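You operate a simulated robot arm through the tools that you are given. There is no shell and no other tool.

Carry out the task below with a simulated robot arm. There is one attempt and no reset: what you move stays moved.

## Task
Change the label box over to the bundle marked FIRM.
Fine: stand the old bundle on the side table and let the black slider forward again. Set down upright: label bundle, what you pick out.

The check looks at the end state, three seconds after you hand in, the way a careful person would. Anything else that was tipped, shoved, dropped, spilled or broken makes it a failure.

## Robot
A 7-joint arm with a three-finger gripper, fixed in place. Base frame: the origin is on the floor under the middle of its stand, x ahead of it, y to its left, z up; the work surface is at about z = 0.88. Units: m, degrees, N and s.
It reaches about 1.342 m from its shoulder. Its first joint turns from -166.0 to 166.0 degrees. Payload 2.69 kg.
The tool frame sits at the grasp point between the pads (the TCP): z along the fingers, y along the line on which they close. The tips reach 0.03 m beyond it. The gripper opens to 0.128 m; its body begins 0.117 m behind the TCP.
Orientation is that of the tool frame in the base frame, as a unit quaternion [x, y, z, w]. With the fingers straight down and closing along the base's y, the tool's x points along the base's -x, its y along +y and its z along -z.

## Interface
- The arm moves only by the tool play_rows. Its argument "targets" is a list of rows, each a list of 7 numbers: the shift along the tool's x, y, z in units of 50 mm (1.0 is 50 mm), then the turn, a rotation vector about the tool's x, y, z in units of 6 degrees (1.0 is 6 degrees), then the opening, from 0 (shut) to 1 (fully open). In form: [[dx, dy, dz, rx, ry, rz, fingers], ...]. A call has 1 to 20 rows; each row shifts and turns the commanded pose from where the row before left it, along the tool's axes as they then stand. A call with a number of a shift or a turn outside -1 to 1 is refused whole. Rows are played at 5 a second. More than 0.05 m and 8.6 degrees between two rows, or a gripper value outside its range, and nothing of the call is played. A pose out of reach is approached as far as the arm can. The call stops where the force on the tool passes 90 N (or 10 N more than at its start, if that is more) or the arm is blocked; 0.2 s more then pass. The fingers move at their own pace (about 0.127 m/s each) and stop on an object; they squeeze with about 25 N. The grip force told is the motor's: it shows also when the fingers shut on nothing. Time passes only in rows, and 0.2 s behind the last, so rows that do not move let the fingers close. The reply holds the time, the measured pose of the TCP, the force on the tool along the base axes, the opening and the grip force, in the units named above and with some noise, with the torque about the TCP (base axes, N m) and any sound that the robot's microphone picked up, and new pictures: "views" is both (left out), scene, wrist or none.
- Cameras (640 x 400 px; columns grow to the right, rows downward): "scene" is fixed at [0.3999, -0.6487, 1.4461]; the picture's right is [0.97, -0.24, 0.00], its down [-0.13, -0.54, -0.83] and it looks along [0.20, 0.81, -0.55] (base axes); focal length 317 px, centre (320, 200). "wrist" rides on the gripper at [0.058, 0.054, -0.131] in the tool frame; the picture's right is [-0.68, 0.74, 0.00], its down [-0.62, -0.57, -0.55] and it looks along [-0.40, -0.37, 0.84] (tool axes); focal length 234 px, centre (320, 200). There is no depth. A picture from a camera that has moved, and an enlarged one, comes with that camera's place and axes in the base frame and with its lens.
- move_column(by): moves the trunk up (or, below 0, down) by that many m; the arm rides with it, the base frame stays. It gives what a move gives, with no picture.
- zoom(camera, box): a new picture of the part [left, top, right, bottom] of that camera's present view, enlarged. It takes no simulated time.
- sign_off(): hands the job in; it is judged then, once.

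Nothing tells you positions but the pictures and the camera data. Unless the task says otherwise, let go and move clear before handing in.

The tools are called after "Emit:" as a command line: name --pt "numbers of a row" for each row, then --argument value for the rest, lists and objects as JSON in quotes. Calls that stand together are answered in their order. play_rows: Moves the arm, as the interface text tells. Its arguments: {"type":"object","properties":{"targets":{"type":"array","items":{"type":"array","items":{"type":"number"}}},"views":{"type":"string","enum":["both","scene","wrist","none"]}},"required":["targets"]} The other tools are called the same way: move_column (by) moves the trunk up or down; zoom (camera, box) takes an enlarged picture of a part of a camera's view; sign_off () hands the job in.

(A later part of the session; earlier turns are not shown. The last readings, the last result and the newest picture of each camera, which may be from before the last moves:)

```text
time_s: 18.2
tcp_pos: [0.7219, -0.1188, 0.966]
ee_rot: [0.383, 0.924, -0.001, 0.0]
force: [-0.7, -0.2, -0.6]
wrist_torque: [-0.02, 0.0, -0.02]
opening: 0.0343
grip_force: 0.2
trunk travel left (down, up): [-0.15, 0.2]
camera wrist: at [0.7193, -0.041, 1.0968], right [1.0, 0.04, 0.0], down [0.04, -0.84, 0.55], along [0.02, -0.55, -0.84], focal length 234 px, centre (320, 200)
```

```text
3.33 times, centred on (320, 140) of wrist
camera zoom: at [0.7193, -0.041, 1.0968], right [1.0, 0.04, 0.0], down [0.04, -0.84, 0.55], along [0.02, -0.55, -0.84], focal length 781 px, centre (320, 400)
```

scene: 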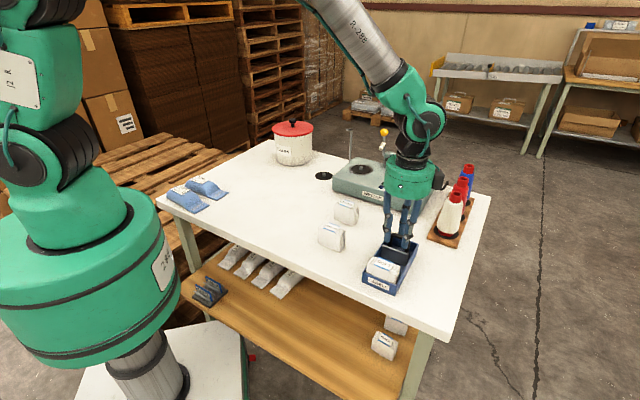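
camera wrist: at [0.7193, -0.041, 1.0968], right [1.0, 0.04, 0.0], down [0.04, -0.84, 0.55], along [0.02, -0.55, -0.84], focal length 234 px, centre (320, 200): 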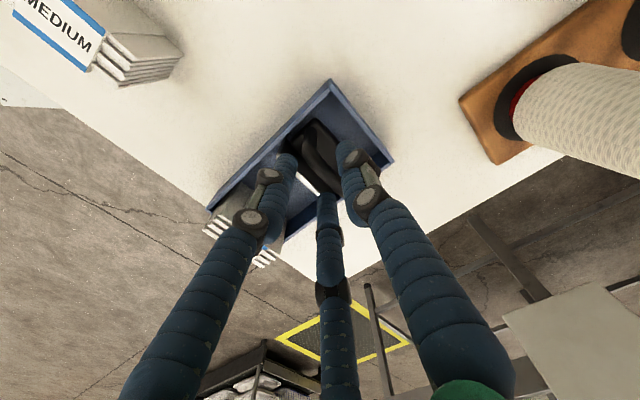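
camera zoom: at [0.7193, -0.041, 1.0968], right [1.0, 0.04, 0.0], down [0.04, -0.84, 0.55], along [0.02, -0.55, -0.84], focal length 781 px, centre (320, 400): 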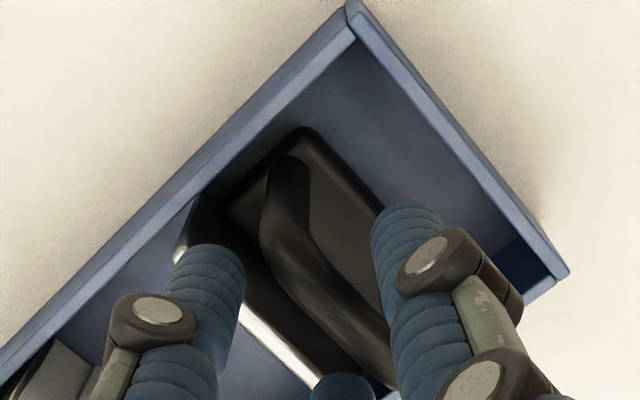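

The slider stays at the rear by itself and SOFT still stands. I lift out of the handle and reposition to look at SOFT for grasping.

Emit:
play_rows --pt "0 0 -0.2 0 0 0 0.27" --pt "0 0 -0.4 0 0 0 0.27" --pt "0 0 -0.6 0 0 0 0.27" --pt "0 -0.4 0 0 0 0 0.5" --pt "0 -0.5 0 0 0 0 0.5" --pt "0 -0.5 0 0 0 0 0.5" --views "both"

Emit:
zoom --camera "wrist" --box '[230, 90, 400, 240]'

Emit:
zoom --camera "scene" --box '[345, 200, 445, 300]'

```text
time_s: 19.6
tcp_pos: [0.6736, -0.1689, 1.0261]
ee_rot: [0.383, 0.924, 0.0, 0.0]
force: [0.2, 0.6, -0.1]
wrist_torque: [0.0, 0.01, 0.02]
opening: 0.0641
grip_force: 0.0
trunk travel left (down, up): [-0.15, 0.2]
camera wrist: at [0.6706, -0.0904, 1.1574], right [1.0, 0.04, 0.0], down [0.04, -0.84, 0.55], along [0.02, -0.55, -0.84], focal length 234 px, centre (320, 200)
```

scene: 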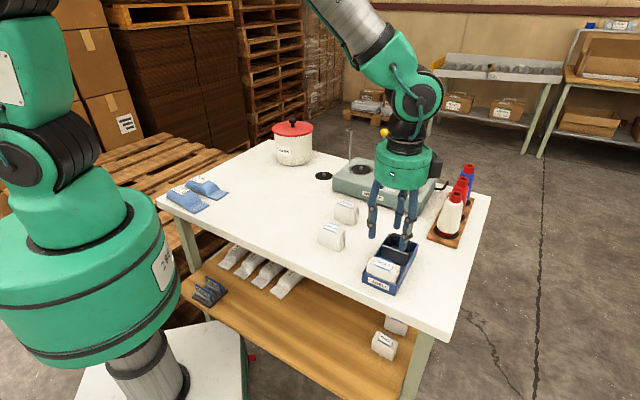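
wrist: 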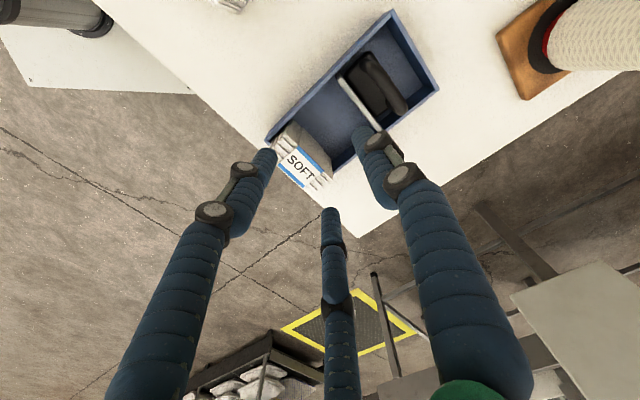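

```text
2.67 times, centred on (315, 165) of wrist
camera zoom: at [0.6706, -0.0904, 1.1574], right [1.0, 0.04, 0.0], down [0.04, -0.84, 0.55], along [0.02, -0.55, -0.84], focal length 624 px, centre (333, 293)
```

zoom: 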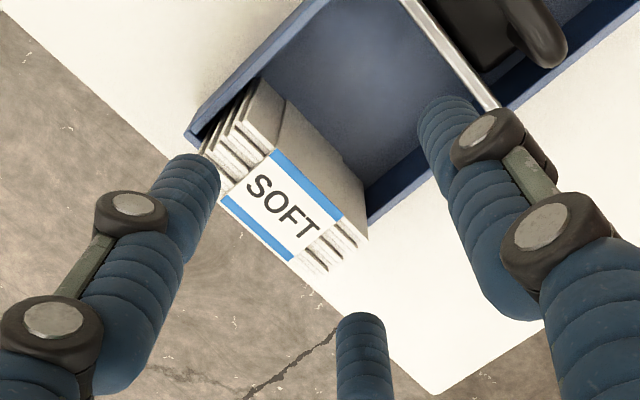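

```text
4.00 times, centred on (395, 250) of scene
camera zoom: at [0.3999, -0.6487, 1.4461], right [0.97, -0.24, 0.0], down [-0.13, -0.54, -0.83], along [0.2, 0.81, -0.55], focal length 1267 px, centre (20, 0)
```

zoom: 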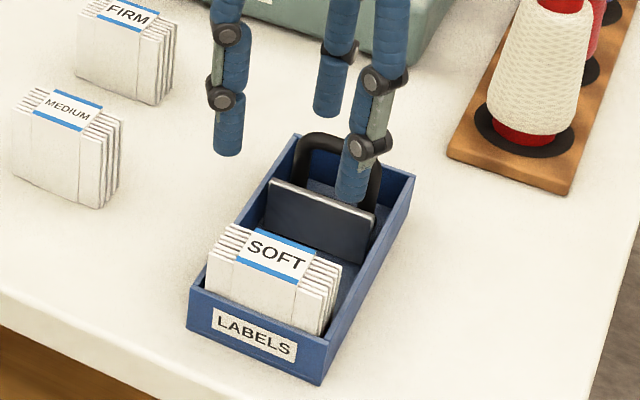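

SOFT: top at z ≈ 0.945, center e2 ≈ 0.329, thickness ≈ 27 mm; box rim ≈ 0.915. I position so front two fingers and the rear finger straddle it above the rim, then lower.

Emit:
play_rows --pt "-0.07 -0.35 0 0 0 0 0.5" --pt "0 -0.35 0 0 0 0 0.5" --pt "0 0 0.4 0 0 0 0.5" --pt "0 0 0.4 0 0 0 0.5" --pt "0 0 0.2 0 0 0 0.5" --views "both"

Emit:
zoom --camera "wrist" --box '[230, 80, 400, 240]'

Emit:
zoom --camera "scene" --box '[345, 200, 445, 300]'

```text
time_s: 20.8
tcp_pos: [0.6505, -0.1955, 0.9747]
ee_rot: [0.383, 0.924, 0.0, 0.001]
force: [0.4, 0.3, 0.4]
wrist_torque: [0.03, 0.0, -0.02]
opening: 0.064
grip_force: 0.0
trunk travel left (down, up): [-0.15, 0.2]
camera wrist: at [0.6473, -0.1169, 1.1074], right [1.0, 0.04, 0.0], down [0.04, -0.84, 0.55], along [0.02, -0.55, -0.84], focal length 234 px, centre (320, 200)
```

scene: 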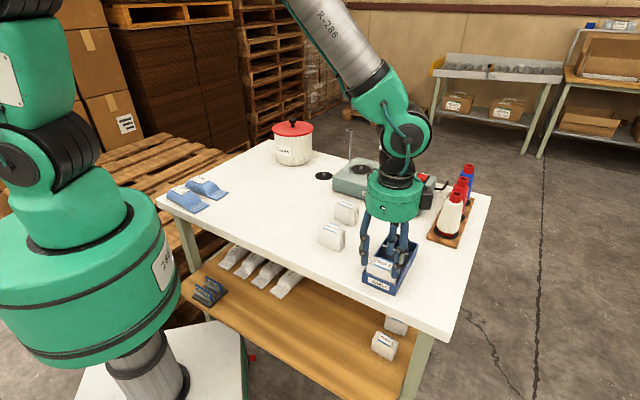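
wrist: 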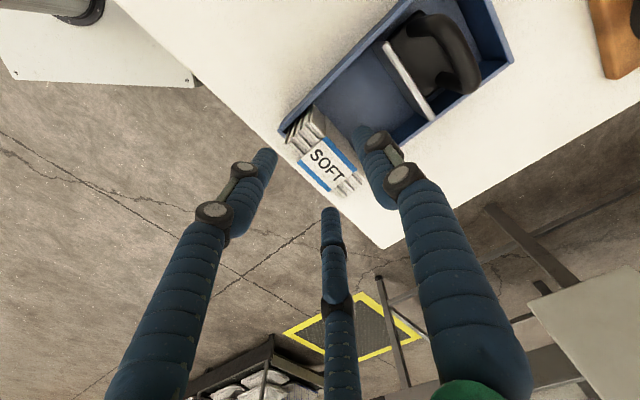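

```text
2.50 times, centred on (315, 160) of wrist
camera zoom: at [0.6473, -0.1169, 1.1074], right [1.0, 0.04, 0.0], down [0.04, -0.84, 0.55], along [0.02, -0.55, -0.84], focal length 585 px, centre (332, 300)
```

zoom: 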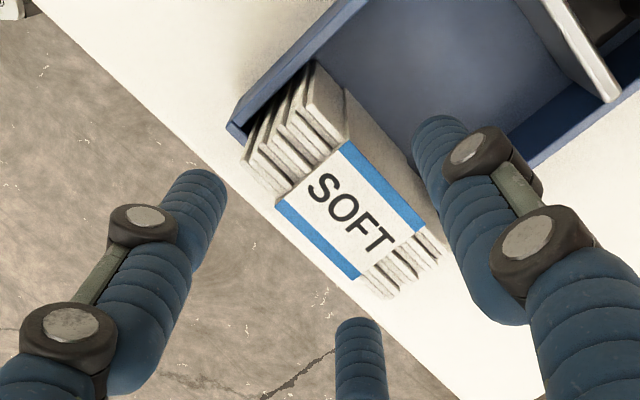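

```text
4.00 times, centred on (395, 250) of scene
camera zoom: at [0.3999, -0.6487, 1.4461], right [0.97, -0.24, 0.0], down [-0.13, -0.54, -0.83], along [0.2, 0.81, -0.55], focal length 1267 px, centre (20, 0)
```

zoom: 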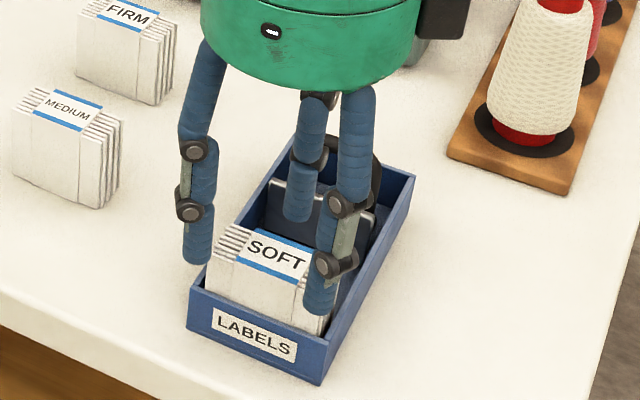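

Alignment matches well (bundle centered between fingers within ~1 mm). Lower to just above the rim, then close.

Emit:
play_rows --pt "0 0 0.2 0 0 0 0.5" --pt "0 0 0.25 0 0 0 0.5" --views "scene"

Emit:
zoom --camera "scene" --box '[345, 200, 445, 300]'

Emit:
zoom --camera "wrist" --box '[230, 80, 400, 240]'

```text
time_s: 21.4
tcp_pos: [0.6518, -0.1955, 0.9535]
ee_rot: [0.382, 0.924, 0.0, 0.001]
force: [0.2, 0.4, 0.1]
wrist_torque: [0.04, 0.01, 0.04]
opening: 0.0639
grip_force: 0.0
trunk travel left (down, up): [-0.15, 0.2]
```

scene: 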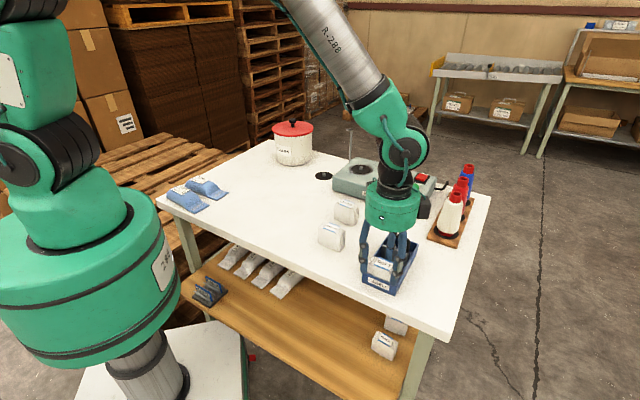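

```text
4.00 times, centred on (395, 250) of scene
camera zoom: at [0.3999, -0.6487, 1.4461], right [0.97, -0.24, 0.0], down [-0.13, -0.54, -0.83], along [0.2, 0.81, -0.55], focal length 1267 px, centre (20, 0)
```

zoom: 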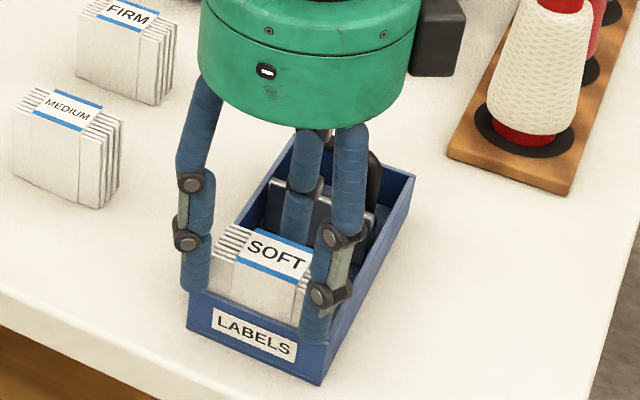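

```text
2.50 times, centred on (315, 160) of wrist
camera zoom: at [0.6477, -0.1163, 1.0849], right [1.0, 0.04, 0.0], down [0.04, -0.84, 0.55], along [0.02, -0.55, -0.84], focal length 585 px, centre (332, 300)
```

zoom: 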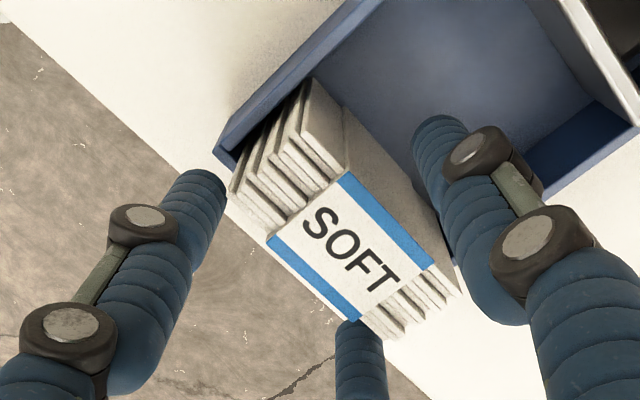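

Emit:
play_rows --pt "0 0 0 0 0 0 0.44" --pt "0 0 0 0 0 0 0.39" --pt "0 0 0 0 0 0 0.35" --pt "0 0 0 0 0 0 0.31" --views "both"

Emit:
zoom --camera "wrist" --box '[230, 80, 400, 240]'

Emit:
zoom --camera "scene" --box '[345, 200, 445, 300]'

```text
time_s: 22.4
tcp_pos: [0.6523, -0.1945, 0.9533]
ee_rot: [0.382, 0.924, -0.001, 0.0]
force: [0.5, -0.7, 0.5]
wrist_torque: [0.0, -0.01, 0.01]
opening: 0.0436
grip_force: 25.0
trunk travel left (down, up): [-0.15, 0.2]
camera wrist: at [0.6476, -0.1163, 1.0852], right [1.0, 0.04, 0.0], down [0.04, -0.84, 0.55], along [0.02, -0.55, -0.84], focal length 234 px, centre (320, 200)
```

scene: 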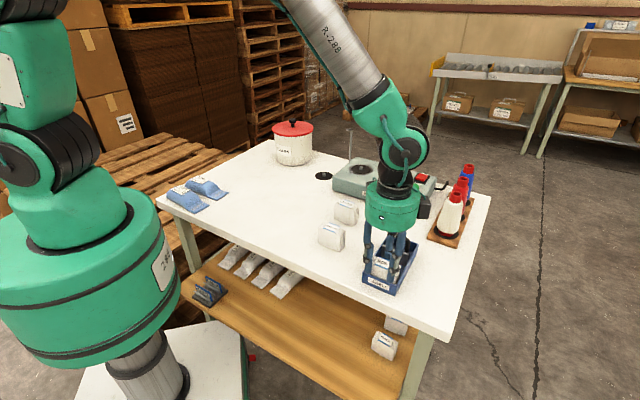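
wrist: 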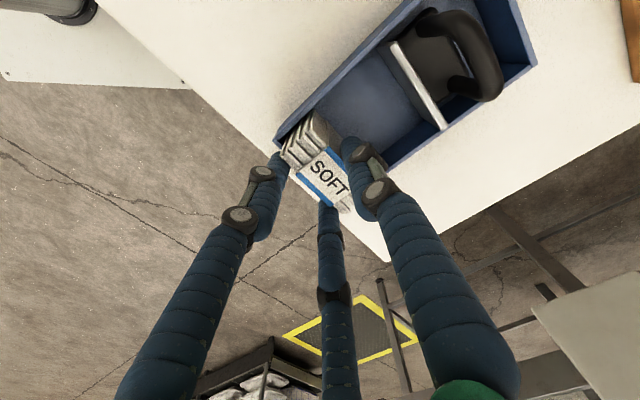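

```text
2.50 times, centred on (315, 160) of wrist
camera zoom: at [0.6476, -0.1163, 1.0852], right [1.0, 0.04, 0.0], down [0.04, -0.84, 0.55], along [0.02, -0.55, -0.84], focal length 585 px, centre (332, 300)
```

zoom: 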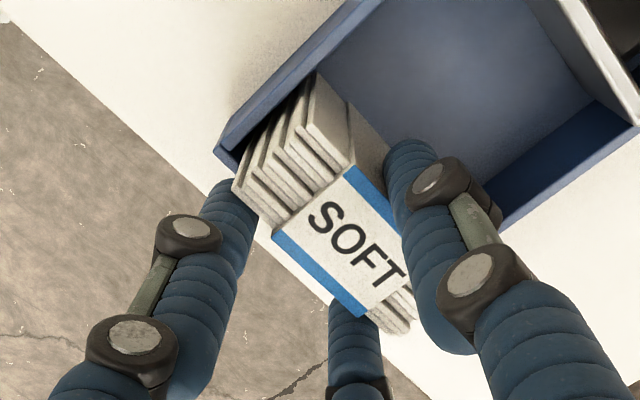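

```text
4.00 times, centred on (395, 250) of scene
camera zoom: at [0.3999, -0.6487, 1.4461], right [0.97, -0.24, 0.0], down [-0.13, -0.54, -0.83], along [0.2, 0.81, -0.55], focal length 1267 px, centre (20, 0)
```

zoom: 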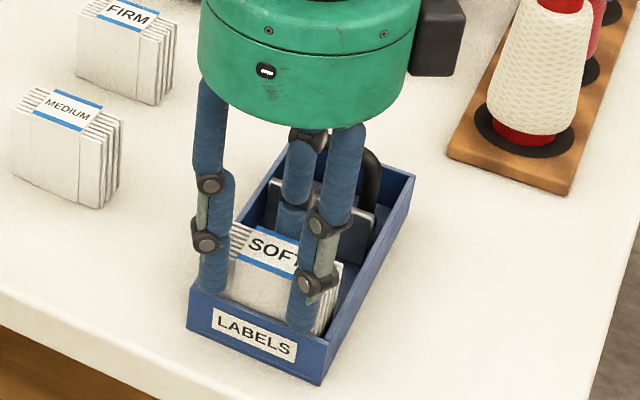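

Gripped at 25 N. Lifting slowly straight up.

Emit:
play_rows --pt "0 0 0 0 0 0 0.1" --pt "0 0 -0.1 0 0 0 0.1" --pt "0 0 -0.2 0 0 0 0.1" --pt "0 0 -0.2 0 0 0 0.1" --pt "0 0 0 0 0 0 0.1" --views "both"

Emit:
zoom --camera "wrist" --box '[230, 80, 400, 240]'

Emit:
zoom --camera "scene" --box '[345, 200, 445, 300]'

```text
time_s: 23.6
tcp_pos: [0.6514, -0.1955, 0.979]
ee_rot: [0.383, 0.924, 0.001, 0.001]
force: [-0.4, 0.1, 0.3]
wrist_torque: [0.05, -0.02, 0.01]
opening: 0.0434
grip_force: 24.8
trunk travel left (down, up): [-0.15, 0.2]
camera wrist: at [0.6475, -0.1169, 1.1101], right [1.0, 0.04, 0.0], down [0.04, -0.84, 0.55], along [0.02, -0.55, -0.84], focal length 234 px, centre (320, 200)
```

scene: 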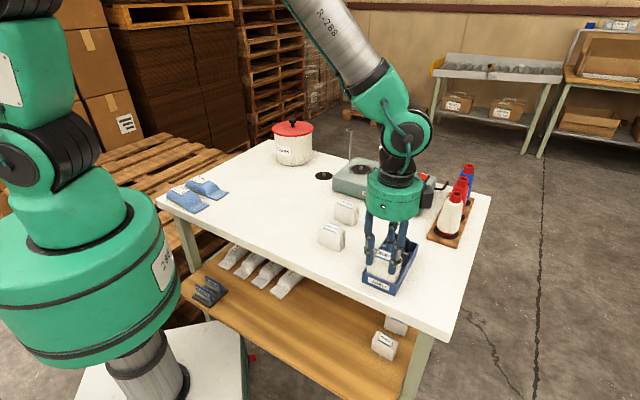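
wrist: 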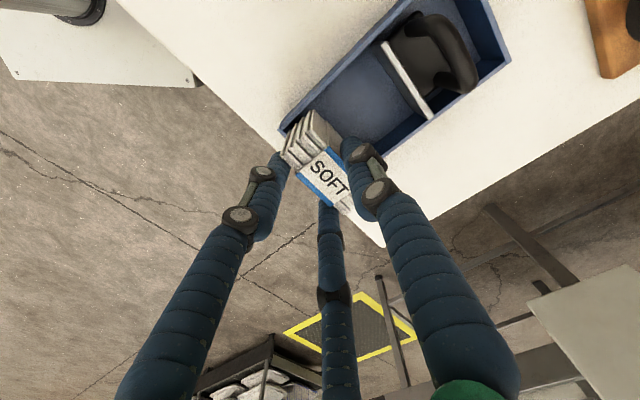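

```text
2.50 times, centred on (315, 160) of wrist
camera zoom: at [0.6475, -0.1169, 1.1101], right [1.0, 0.04, 0.0], down [0.04, -0.84, 0.55], along [0.02, -0.55, -0.84], focal length 585 px, centre (332, 300)
```

zoom: 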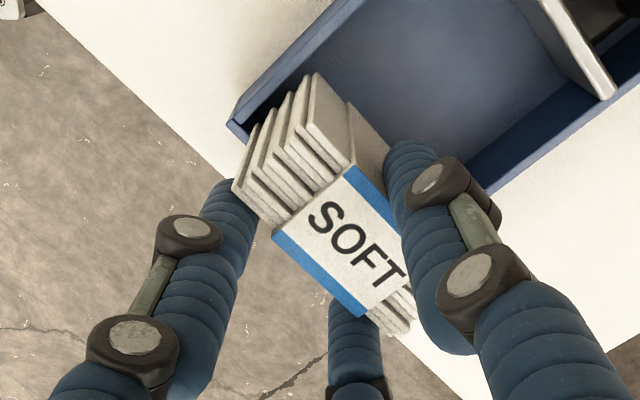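

```text
4.00 times, centred on (395, 250) of scene
camera zoom: at [0.3999, -0.6487, 1.4461], right [0.97, -0.24, 0.0], down [-0.13, -0.54, -0.83], along [0.2, 0.81, -0.55], focal length 1267 px, centre (20, 0)
```

zoom: 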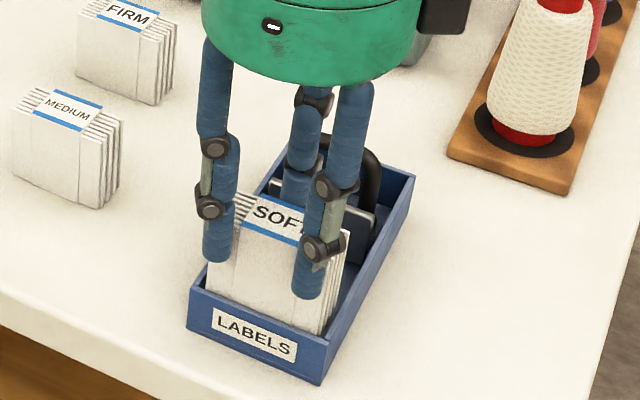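

SOFT holds firmly and leaves the box cleanly. Lift higher and carry it to the free area left of MEDIUM/FIRM (around e1 0.27, e2 0.43).

Emit:
play_rows --pt "0 0 -0.4 0 0 0 0.1" --pt "0 0 -0.5 0 0 0 0.1" --pt "0 0 -0.5 0 0 0 0.1" --pt "0 0 -0.5 0 0 0 0.1" --pt "0.3 0.1 -0.2 0 0 0 0.1" --pt "0.6 0.2 0 0 0 0 0.1" --pt "0.6 0.2 0 0 0 0 0.1" --pt "0.6 0.2 0 0 0 0 0.1" --pt "0.6 0.2 0 0 0 0 0.1" --pt "0.6 0.2 0 0 0 0 0.1" --pt "0.6 0.2 0 0 0 0 0.1" --pt "0.6 0.2 0 0 0 0 0.1" --pt "0.6 0.2 0 0 0 0 0.1" --pt "0.6 0.2 0 0 0 0 0.1" --pt "0.6 0.2 0 0 0 0 0.1" --pt "0.3 0 0 0 0 0 0.1" --pt "0 0 0 0 0 0 0.1" --views "both"

```text
time_s: 27.2
tcp_pos: [0.4913, 0.1093, 1.0844]
ee_rot: [0.384, 0.924, 0.001, 0.0]
force: [-0.6, 0.7, -1.1]
wrist_torque: [-0.01, 0.02, 0.0]
opening: 0.0435
grip_force: 25.3
trunk travel left (down, up): [-0.15, 0.2]
camera wrist: at [0.4875, 0.1891, 1.2152], right [1.0, 0.04, 0.0], down [0.04, -0.84, 0.55], along [0.02, -0.55, -0.84], focal length 234 px, centre (320, 200)
```

scene: 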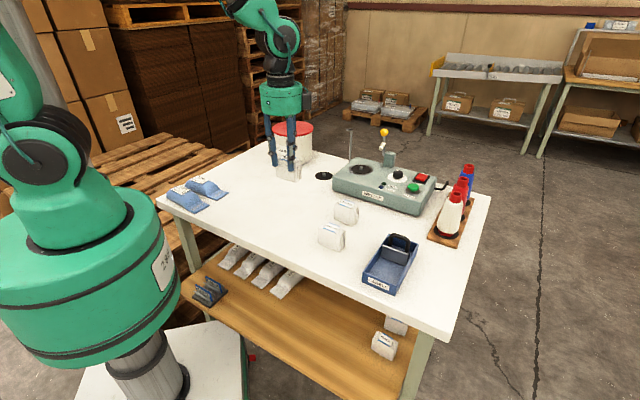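
wrist: 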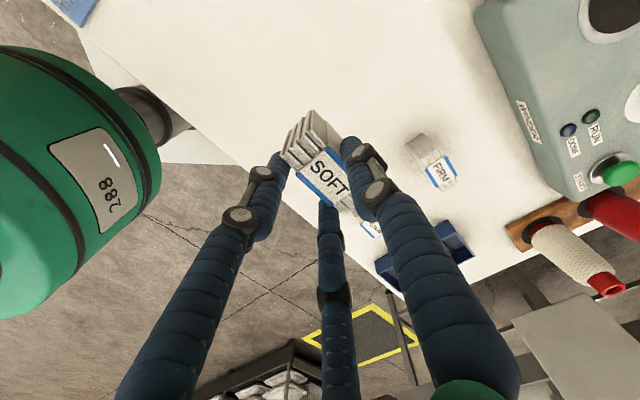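

SOFT is above a clear patch of the table. Lowering it.

Emit:
play_rows --pt "0 0 0.4 0 0 0 0.1" --pt "0 0 0.6 0 0 0 0.1" --pt "0 0 0.6 0 0 0 0.1" --pt "0 0 0.5 0 0 0 0.1" --pt "0 0 0.2 0 0 0 0.1" --pt "0 0 0 0 0 0 0.1" --views "both"

Emit:
zoom --camera "scene" --box '[240, 150, 360, 250]'

```text
time_s: 28.6
tcp_pos: [0.492, 0.1111, 0.9685]
ee_rot: [0.383, 0.924, 0.0, 0.0]
force: [0.1, 1.2, -0.8]
wrist_torque: [0.01, 0.04, 0.01]
opening: 0.0436
grip_force: 25.1
trunk travel left (down, up): [-0.15, 0.2]
camera wrist: at [0.4883, 0.1904, 1.0991], right [1.0, 0.04, 0.0], down [0.04, -0.84, 0.55], along [0.02, -0.55, -0.84], focal length 234 px, centre (320, 200)
```

scene: 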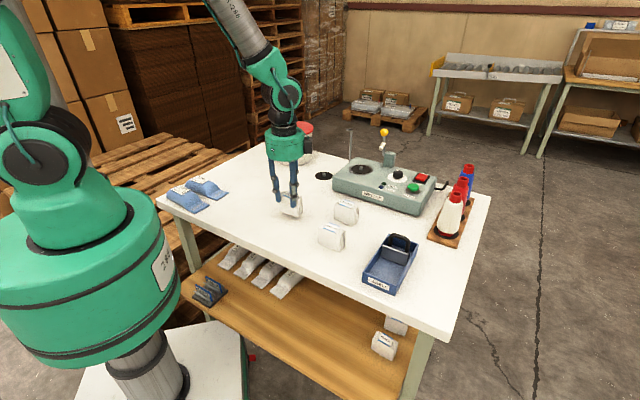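
wrist: 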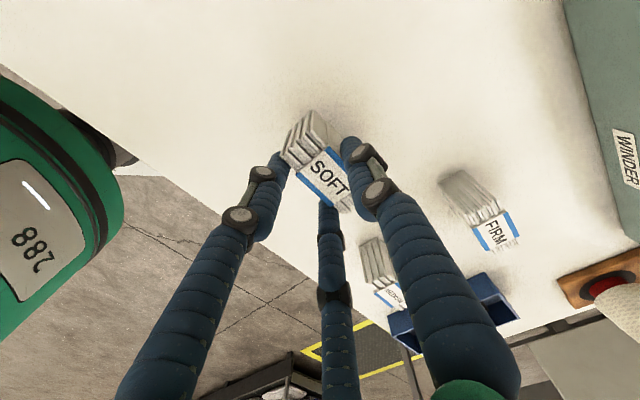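

```text
4.00 times, centred on (300, 200) of scene
camera zoom: at [0.3999, -0.6487, 1.4461], right [0.97, -0.24, 0.0], down [-0.13, -0.54, -0.83], along [0.2, 0.81, -0.55], focal length 1267 px, centre (400, 200)
```

zoom: 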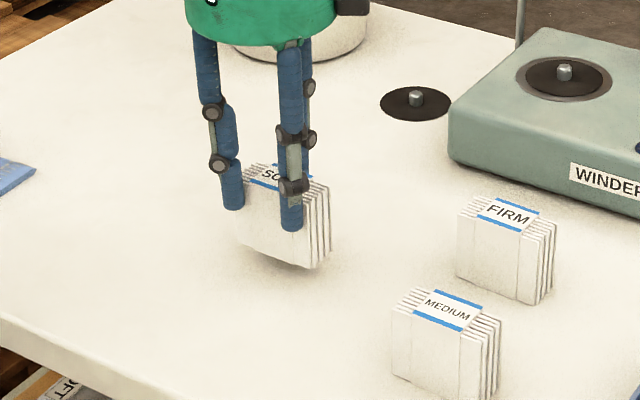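

Emit:
play_rows --pt "0 0 0.12 0 0 0 0.1" --pt "0 0 0.1 0 0 0 0.1" --pt "0 0 0 0 0 0 0.1" --views "none"

Emit:
play_rows --pt "0 0 0.05 0 0 0 0.1" --pt "0 0 0 0 0 0 0.1" --views "none"

Emit:
zoom --camera "scene" --box '[240, 150, 360, 250]'

```text
time_s: 29.4
tcp_pos: [0.4921, 0.1107, 0.9575]
ee_rot: [0.382, 0.924, 0.0, 0.0]
force: [0.8, 0.1, -0.8]
wrist_torque: [0.0, 0.02, -0.02]
opening: 0.0435
grip_force: 25.2
trunk travel left (down, up): [-0.15, 0.2]
```

```text
time_s: 30.0
tcp_pos: [0.4932, 0.1105, 0.9539]
ee_rot: [0.382, 0.924, 0.0, 0.0]
force: [0.2, -0.4, -0.1]
wrist_torque: [-0.05, 0.0, -0.01]
opening: 0.0434
grip_force: 25.0
trunk travel left (down, up): [-0.15, 0.2]
```

```text
4.00 times, centred on (300, 200) of scene
camera zoom: at [0.3999, -0.6487, 1.4461], right [0.97, -0.24, 0.0], down [-0.13, -0.54, -0.83], along [0.2, 0.81, -0.55], focal length 1267 px, centre (400, 200)
```

zoom: 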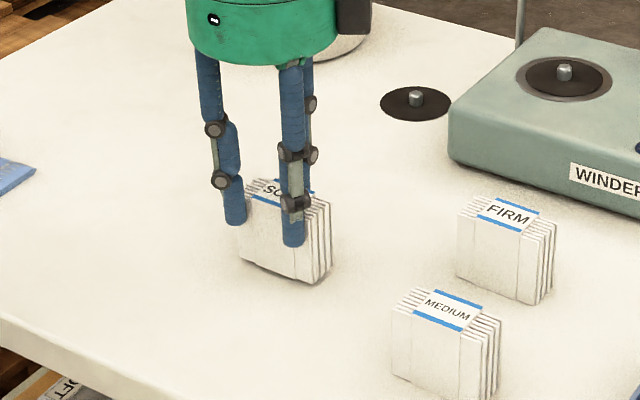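

Emit:
play_rows --pt "0 0 0.04 0 0 0 0.1" --pt "0 0 0 0 0 0 0.1" --views "none"

Emit:
play_rows --pt "0 0 0.03 0 0 0 0.1" --pt "0 0 0 0 0 0 0.1" --views "none"

Emit:
play_rows --pt "0 0 0.03 0 0 0 0.1" --pt "0 0 0 0 0 0 0.1" --views "none"

Emit:
zoom --camera "scene" --box '[240, 150, 360, 250]'

```text
time_s: 30.6
tcp_pos: [0.492, 0.1113, 0.9529]
ee_rot: [0.383, 0.924, 0.0, 0.0]
force: [1.0, -1.1, 0.2]
wrist_torque: [0.01, 0.01, 0.01]
opening: 0.0435
grip_force: 25.3
trunk travel left (down, up): [-0.15, 0.2]
```

```text
time_s: 31.2
tcp_pos: [0.493, 0.1106, 0.9507]
ee_rot: [0.383, 0.924, 0.0, 0.0]
force: [-0.6, 0.9, -1.1]
wrist_torque: [-0.01, 0.01, -0.02]
opening: 0.0434
grip_force: 25.0
trunk travel left (down, up): [-0.15, 0.2]
```

```text
time_s: 31.8
tcp_pos: [0.4928, 0.1111, 0.9503]
ee_rot: [0.383, 0.924, 0.0, 0.0]
force: [-1.5, -1.5, 5.2]
wrist_torque: [-0.01, -0.02, -0.01]
opening: 0.0435
grip_force: 25.1
trunk travel left (down, up): [-0.15, 0.2]
```

```text
4.00 times, centred on (300, 200) of scene
camera zoom: at [0.3999, -0.6487, 1.4461], right [0.97, -0.24, 0.0], down [-0.13, -0.54, -0.83], along [0.2, 0.81, -0.55], focal length 1267 px, centre (400, 200)
```

zoom: 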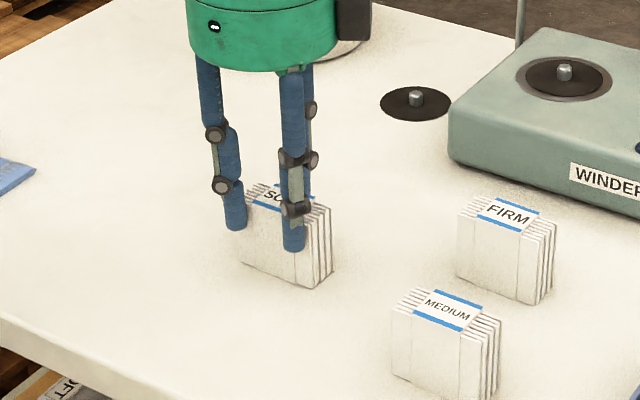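

Contact felt (5 N). Open gently and rise straight up.

Emit:
play_rows --pt "0 0 0 0 0 0 0.33" --pt "0 0 0 0 0 0 0.35" --pt "0 0 0 0 0 0 0.38" --pt "0 0 0 0 0 0 0.42" --pt "0 0 0 0 0 0 0.5" --pt "0 0 0 0 0 0 0.55" --views "both"

Emit:
zoom --camera "wrist" --box '[230, 80, 400, 240]'

Emit:
zoom --camera "scene" --box '[240, 150, 360, 250]'

```text
time_s: 33.2
tcp_pos: [0.4922, 0.1111, 0.9496]
ee_rot: [0.383, 0.924, 0.0, -0.001]
force: [0.0, -0.3, 0.4]
wrist_torque: [0.0, 0.02, 0.02]
opening: 0.0704
grip_force: 0.1
trunk travel left (down, up): [-0.15, 0.2]
camera wrist: at [0.4888, 0.1903, 1.0808], right [1.0, 0.04, 0.0], down [0.04, -0.84, 0.55], along [0.02, -0.55, -0.84], focal length 234 px, centre (320, 200)
```

scene: 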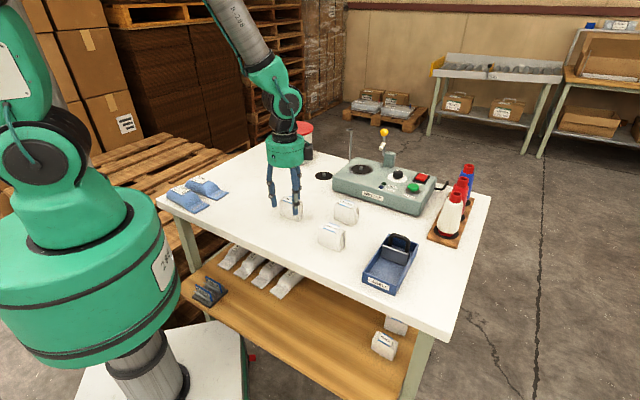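
wrist: 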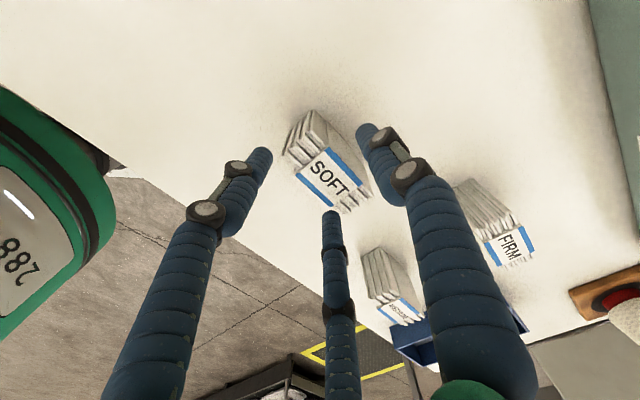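

```text
2.50 times, centred on (315, 160) of wrist
camera zoom: at [0.4888, 0.1903, 1.0808], right [1.0, 0.04, 0.0], down [0.04, -0.84, 0.55], along [0.02, -0.55, -0.84], focal length 585 px, centre (332, 300)
```

zoom: 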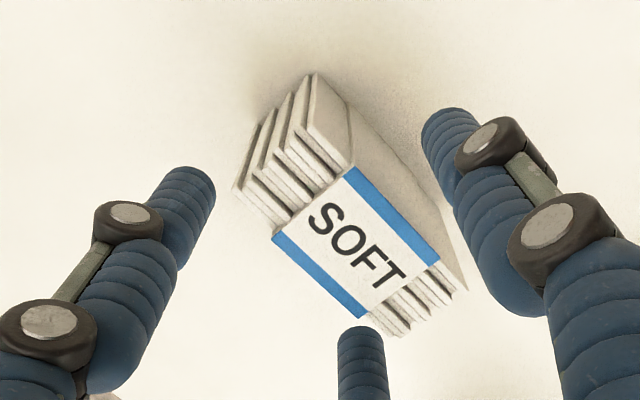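

```text
4.00 times, centred on (300, 200) of scene
camera zoom: at [0.3999, -0.6487, 1.4461], right [0.97, -0.24, 0.0], down [-0.13, -0.54, -0.83], along [0.2, 0.81, -0.55], focal length 1267 px, centre (400, 200)
```

zoom: 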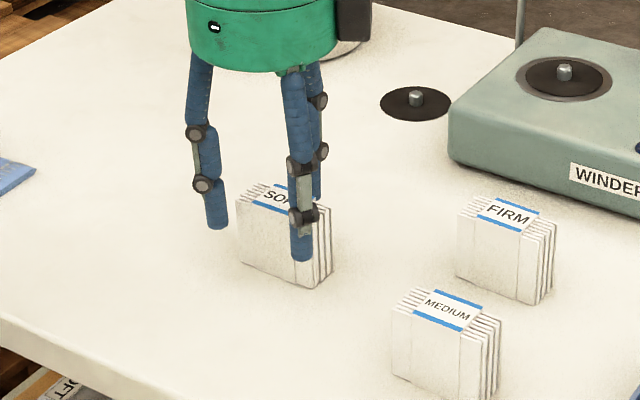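

SOFT stands upright and free. Rise, then go above FIRM and measure it.

Emit:
play_rows --pt "0 0 -0.3 0 0 0 0.55" --pt "0 0 -0.5 0 0 0 0.55" --pt "0 0 -0.7 0 0 0 0.55" --pt "0 0 -0.3 0 0 0 0.55" --pt "-0.6 0.28 0 0 0 0 0.5" --pt "-0.6 0.28 0 0 0 0 0.5" --pt "-0.6 0.28 0 0 0 0 0.5" --pt "-0.6 0.28 0 0 0 0 0.5" --pt "-0.6 0.28 0 0 0 0 0.5" --pt "0 0 0.2 0 0 0 0.5" --pt "0 0 0 0 0 0 0.5" --views "both"

Emit:
zoom --camera "wrist" --box '[230, 80, 400, 240]'

Emit:
zoom --camera "scene" --box '[240, 150, 440, 300]'

```text
time_s: 35.6
tcp_pos: [0.6476, 0.055, 1.0292]
ee_rot: [0.383, 0.924, 0.001, 0.001]
force: [0.1, -0.3, 0.1]
wrist_torque: [0.05, 0.01, 0.02]
opening: 0.0641
grip_force: 0.1
trunk travel left (down, up): [-0.15, 0.2]
camera wrist: at [0.6442, 0.1334, 1.1604], right [1.0, 0.04, 0.0], down [0.04, -0.84, 0.55], along [0.02, -0.55, -0.84], focal length 234 px, centre (320, 200)
```

scene: 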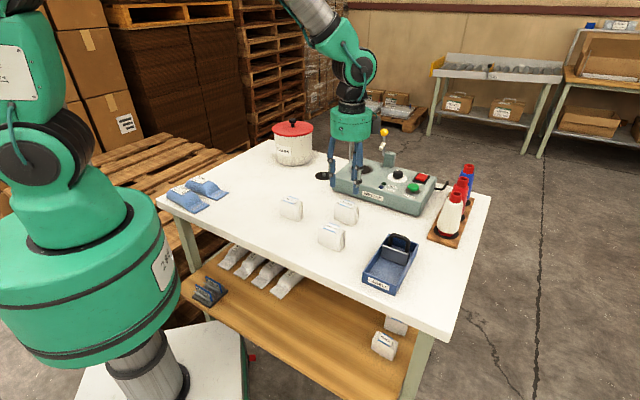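
wrist: 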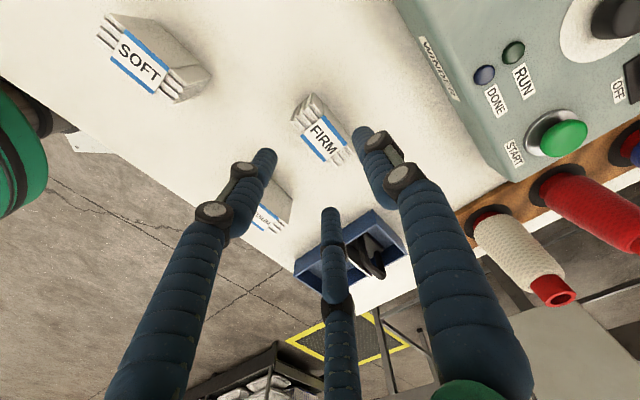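

```text
2.50 times, centred on (315, 160) of wrist
camera zoom: at [0.6442, 0.1334, 1.1604], right [1.0, 0.04, 0.0], down [0.04, -0.84, 0.55], along [0.02, -0.55, -0.84], focal length 585 px, centre (332, 300)
```

zoom: 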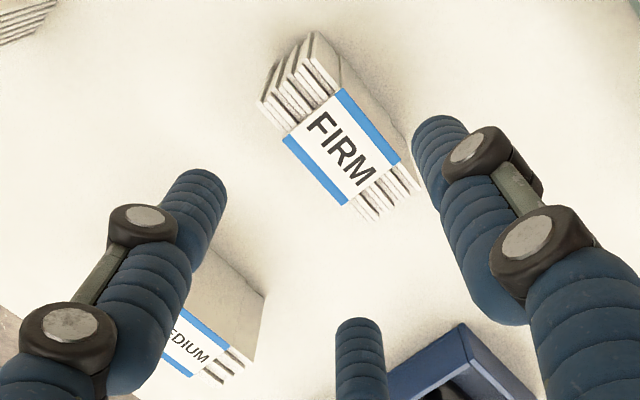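

```text
2.67 times, centred on (340, 225) of scene
camera zoom: at [0.3999, -0.6487, 1.4461], right [0.97, -0.24, 0.0], down [-0.13, -0.54, -0.83], along [0.2, 0.81, -0.55], focal length 844 px, centre (267, 133)
```

zoom: 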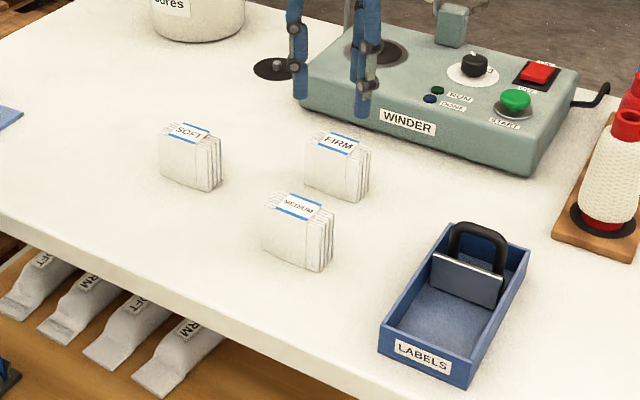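

FIRM is centered under the gripper within ~1 mm. Lowering to the same relative grip height.

Emit:
play_rows --pt "0.02 -0.02 0.4 0 0 0 0.5" --pt "0 0 0.4 0 0 0 0.5" --pt "0 0 0.4 0 0 0 0.5" --pt "0 0 0.2 0 0 0 0.5" --pt "0 0 0.16 0 0 0 0.5" --views "both"

Emit:
zoom --camera "wrist" --box '[230, 80, 400, 240]'

Emit:
zoom --camera "scene" --box '[290, 160, 410, 260]'

```text
time_s: 36.8
tcp_pos: [0.6463, 0.0562, 0.953]
ee_rot: [0.383, 0.924, 0.0, 0.0]
force: [-0.6, 1.0, 0.8]
wrist_torque: [-0.02, 0.03, -0.02]
opening: 0.0642
grip_force: 0.0
trunk travel left (down, up): [-0.15, 0.2]
camera wrist: at [0.6434, 0.1347, 1.0834], right [1.0, 0.04, 0.0], down [0.04, -0.84, 0.55], along [0.02, -0.55, -0.84], focal length 234 px, centre (320, 200)
```

scene: 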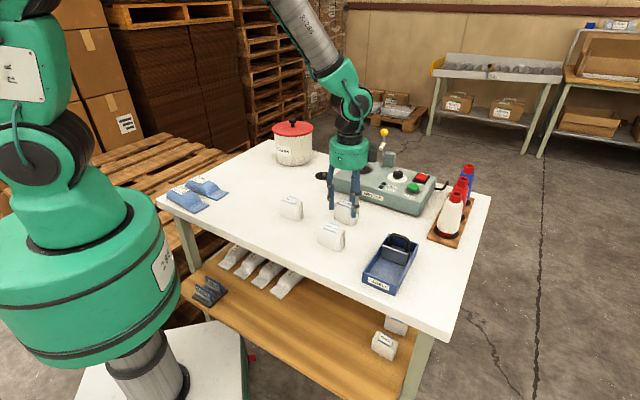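
wrist: 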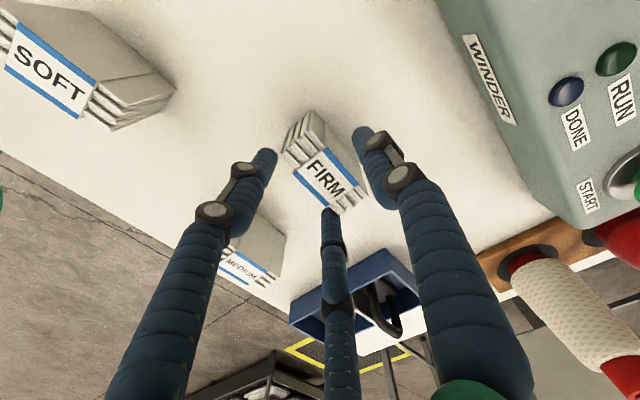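

```text
2.50 times, centred on (315, 160) of wrist
camera zoom: at [0.6434, 0.1347, 1.0834], right [1.0, 0.04, 0.0], down [0.04, -0.84, 0.55], along [0.02, -0.55, -0.84], focal length 585 px, centre (332, 300)
```

zoom: 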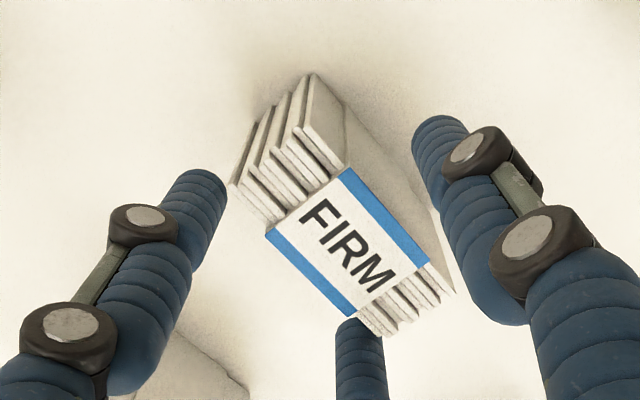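

```text
4.00 times, centred on (350, 210) of scene
camera zoom: at [0.3999, -0.6487, 1.4461], right [0.97, -0.24, 0.0], down [-0.13, -0.54, -0.83], along [0.2, 0.81, -0.55], focal length 1267 px, centre (200, 160)
```

zoom: 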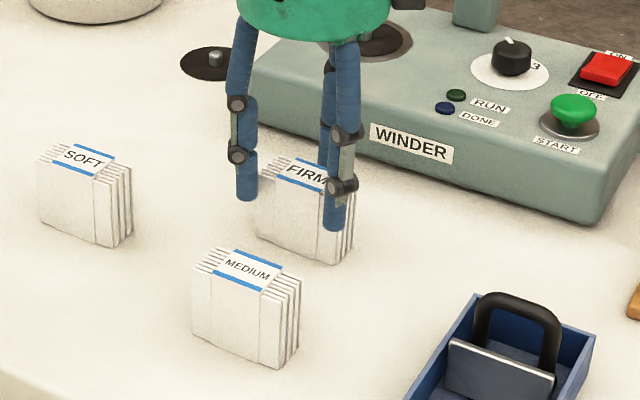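

Emit:
play_rows --pt "0 0 0.02 0 0 0 0.44" --pt "0 0 0 0 0 0 0.39" --pt "0 0 0 0 0 0 0.36" --pt "0 0 0 0 0 0 0.33" --pt "0 0 0 0 0 0 0.3" --pt "0 0 0 0 0 0 0.1" --pt "0 0 0 0 0 0 0.1" --views "both"

Emit:
zoom --camera "wrist" --box '[230, 80, 400, 240]'

Emit:
zoom --camera "scene" --box '[290, 160, 410, 260]'

```text
time_s: 38.4
tcp_pos: [0.6476, 0.0555, 0.9508]
ee_rot: [0.383, 0.924, 0.0, 0.001]
force: [0.0, -0.1, 0.7]
wrist_torque: [0.0, 0.04, -0.01]
opening: 0.0435
grip_force: 24.8
trunk travel left (down, up): [-0.15, 0.2]
camera wrist: at [0.6433, 0.1341, 1.0826], right [1.0, 0.04, 0.0], down [0.04, -0.84, 0.55], along [0.02, -0.55, -0.84], focal length 234 px, centre (320, 200)
```

scene: 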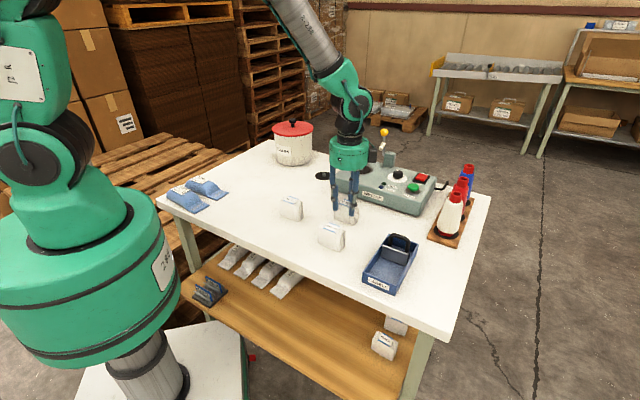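
wrist: 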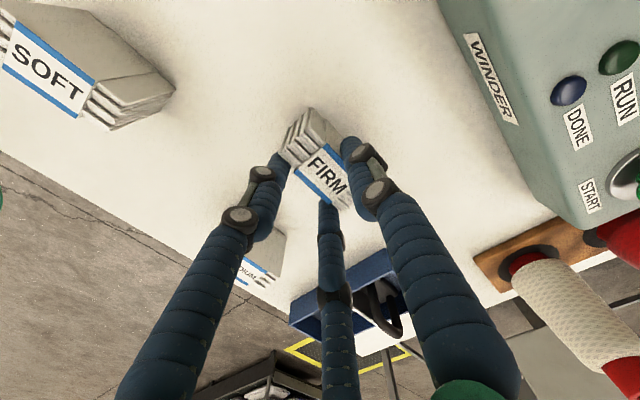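

```text
2.50 times, centred on (315, 160) of wrist
camera zoom: at [0.6433, 0.1341, 1.0826], right [1.0, 0.04, 0.0], down [0.04, -0.84, 0.55], along [0.02, -0.55, -0.84], focal length 585 px, centre (332, 300)
```

zoom: 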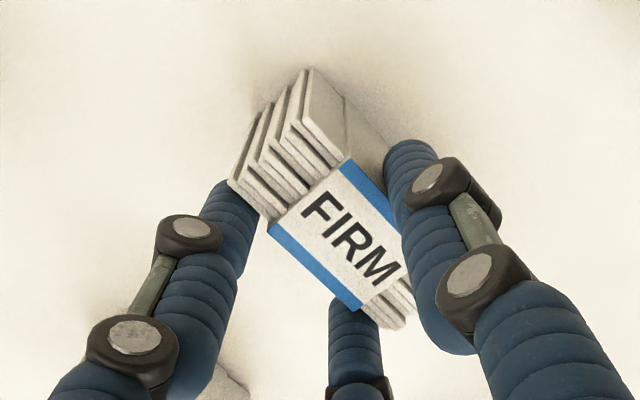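

```text
4.00 times, centred on (350, 210) of scene
camera zoom: at [0.3999, -0.6487, 1.4461], right [0.97, -0.24, 0.0], down [-0.13, -0.54, -0.83], along [0.2, 0.81, -0.55], focal length 1267 px, centre (200, 160)
```

zoom: 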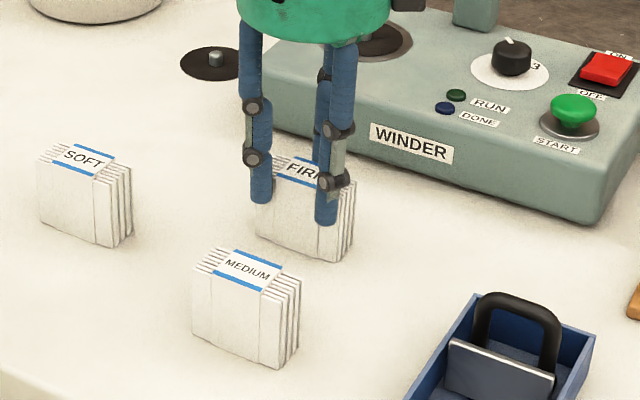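

FIRM gripped at 25 N. Lift and carry over the front slot of the box, then inspect before lowering.

Emit:
play_rows --pt "0 0 -0.1 0 0 0 0.1" --pt "0 0 -0.3 0 0 0 0.1" --pt "0 0 -0.5 0 0 0 0.1" --pt "0 0 -0.6 0 0 0 0.1" --pt "0 0 -0.6 0 0 0 0.1" --pt "-0.3 -0.25 -0.2 0 0 0 0.1" --pt "-0.5 -0.45 0 0 0 0 0.1" --pt "-0.5 -0.45 0 0 0 0 0.1" --pt "-0.5 -0.45 0 0 0 0 0.1" --pt "-0.5 -0.45 0 0 0 0 0.1" --pt "-0.5 -0.45 0 0 0 0 0.1" --pt "-0.5 -0.45 0 0 0 0 0.1" --pt "-0.34 -0.44 0 0 0 0 0.1" --pt "0 0 0 0 0 0 0.1" --pt "0 0 0 0 0 0 0.1" --views "both"

Emit:
zoom --camera "wrist" --box '[230, 80, 400, 240]'

Emit:
zoom --camera "scene" --box '[335, 180, 455, 300]'

```text
time_s: 41.6
tcp_pos: [0.6556, -0.1941, 1.0669]
ee_rot: [0.382, 0.924, 0.0, 0.001]
force: [-0.5, -0.4, -0.6]
wrist_torque: [-0.04, -0.02, -0.01]
opening: 0.0434
grip_force: 25.1
trunk travel left (down, up): [-0.15, 0.2]
camera wrist: at [0.6519, -0.1144, 1.1985], right [1.0, 0.04, 0.0], down [0.04, -0.84, 0.55], along [0.02, -0.55, -0.84], focal length 234 px, centre (320, 200)
```

scene: 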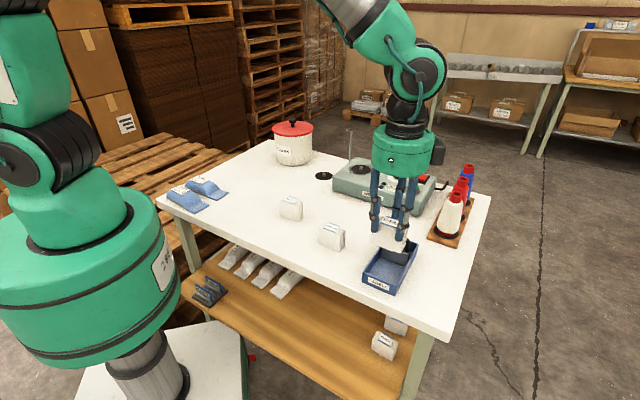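
wrist: 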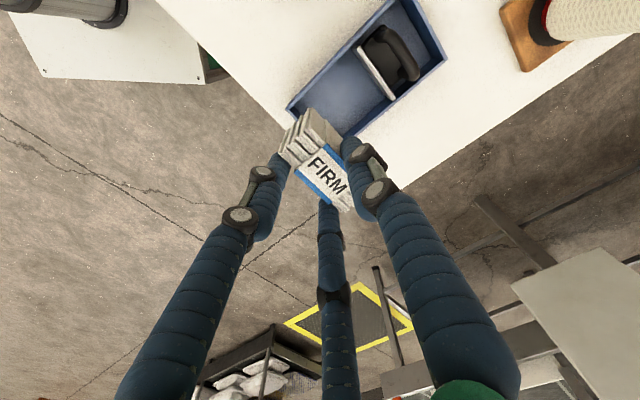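

```text
2.50 times, centred on (315, 160) of wrist
camera zoom: at [0.6519, -0.1144, 1.1985], right [1.0, 0.04, 0.0], down [0.04, -0.84, 0.55], along [0.02, -0.55, -0.84], focal length 585 px, centre (332, 300)
```

zoom: 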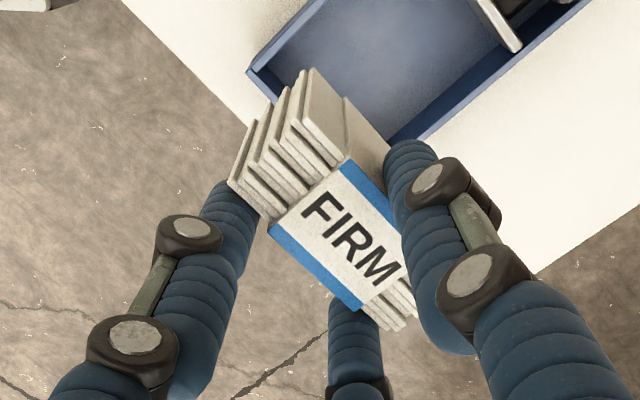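

```text
3.33 times, centred on (395, 240) of scene
camera zoom: at [0.3999, -0.6487, 1.4461], right [0.97, -0.24, 0.0], down [-0.13, -0.54, -0.83], along [0.2, 0.81, -0.55], focal length 1056 px, centre (70, 67)
```

zoom: 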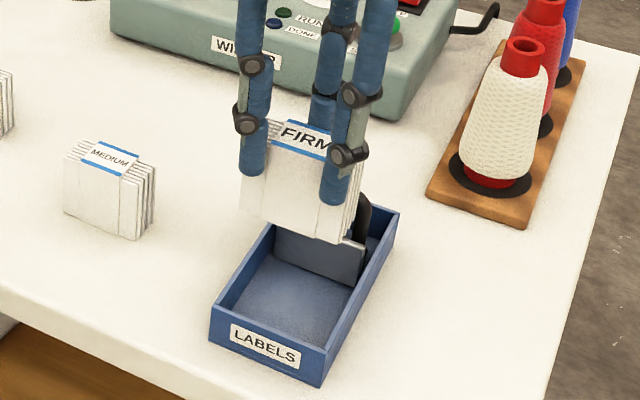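

Emit:
zoom --camera "wrist" --box '[280, 60, 400, 150]'

Emit:
zoom --camera "scene" --box '[355, 205, 425, 300]'

```text
4.44 times, centred on (340, 105) of wrist
camera zoom: at [0.6519, -0.1144, 1.1985], right [1.0, 0.04, 0.0], down [0.04, -0.84, 0.55], along [0.02, -0.55, -0.84], focal length 1041 px, centre (231, 622)
```

zoom: 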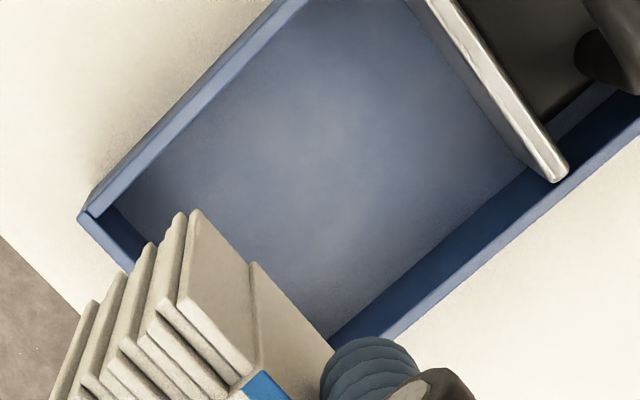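

```text
4.21 times, centred on (390, 252) of scene
camera zoom: at [0.3999, -0.6487, 1.4461], right [0.97, -0.24, 0.0], down [-0.13, -0.54, -0.83], along [0.2, 0.81, -0.55], focal length 1333 px, centre (25, -21)
```

zoom: 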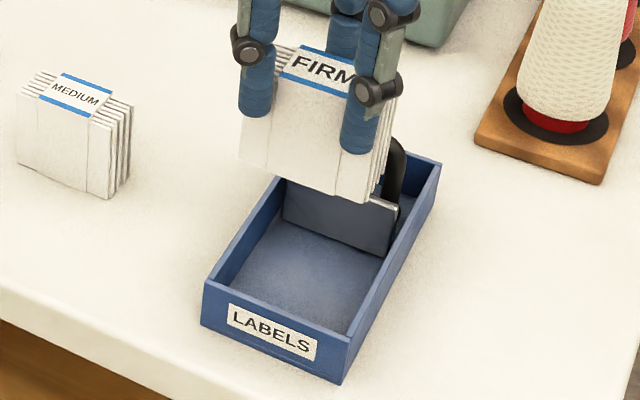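

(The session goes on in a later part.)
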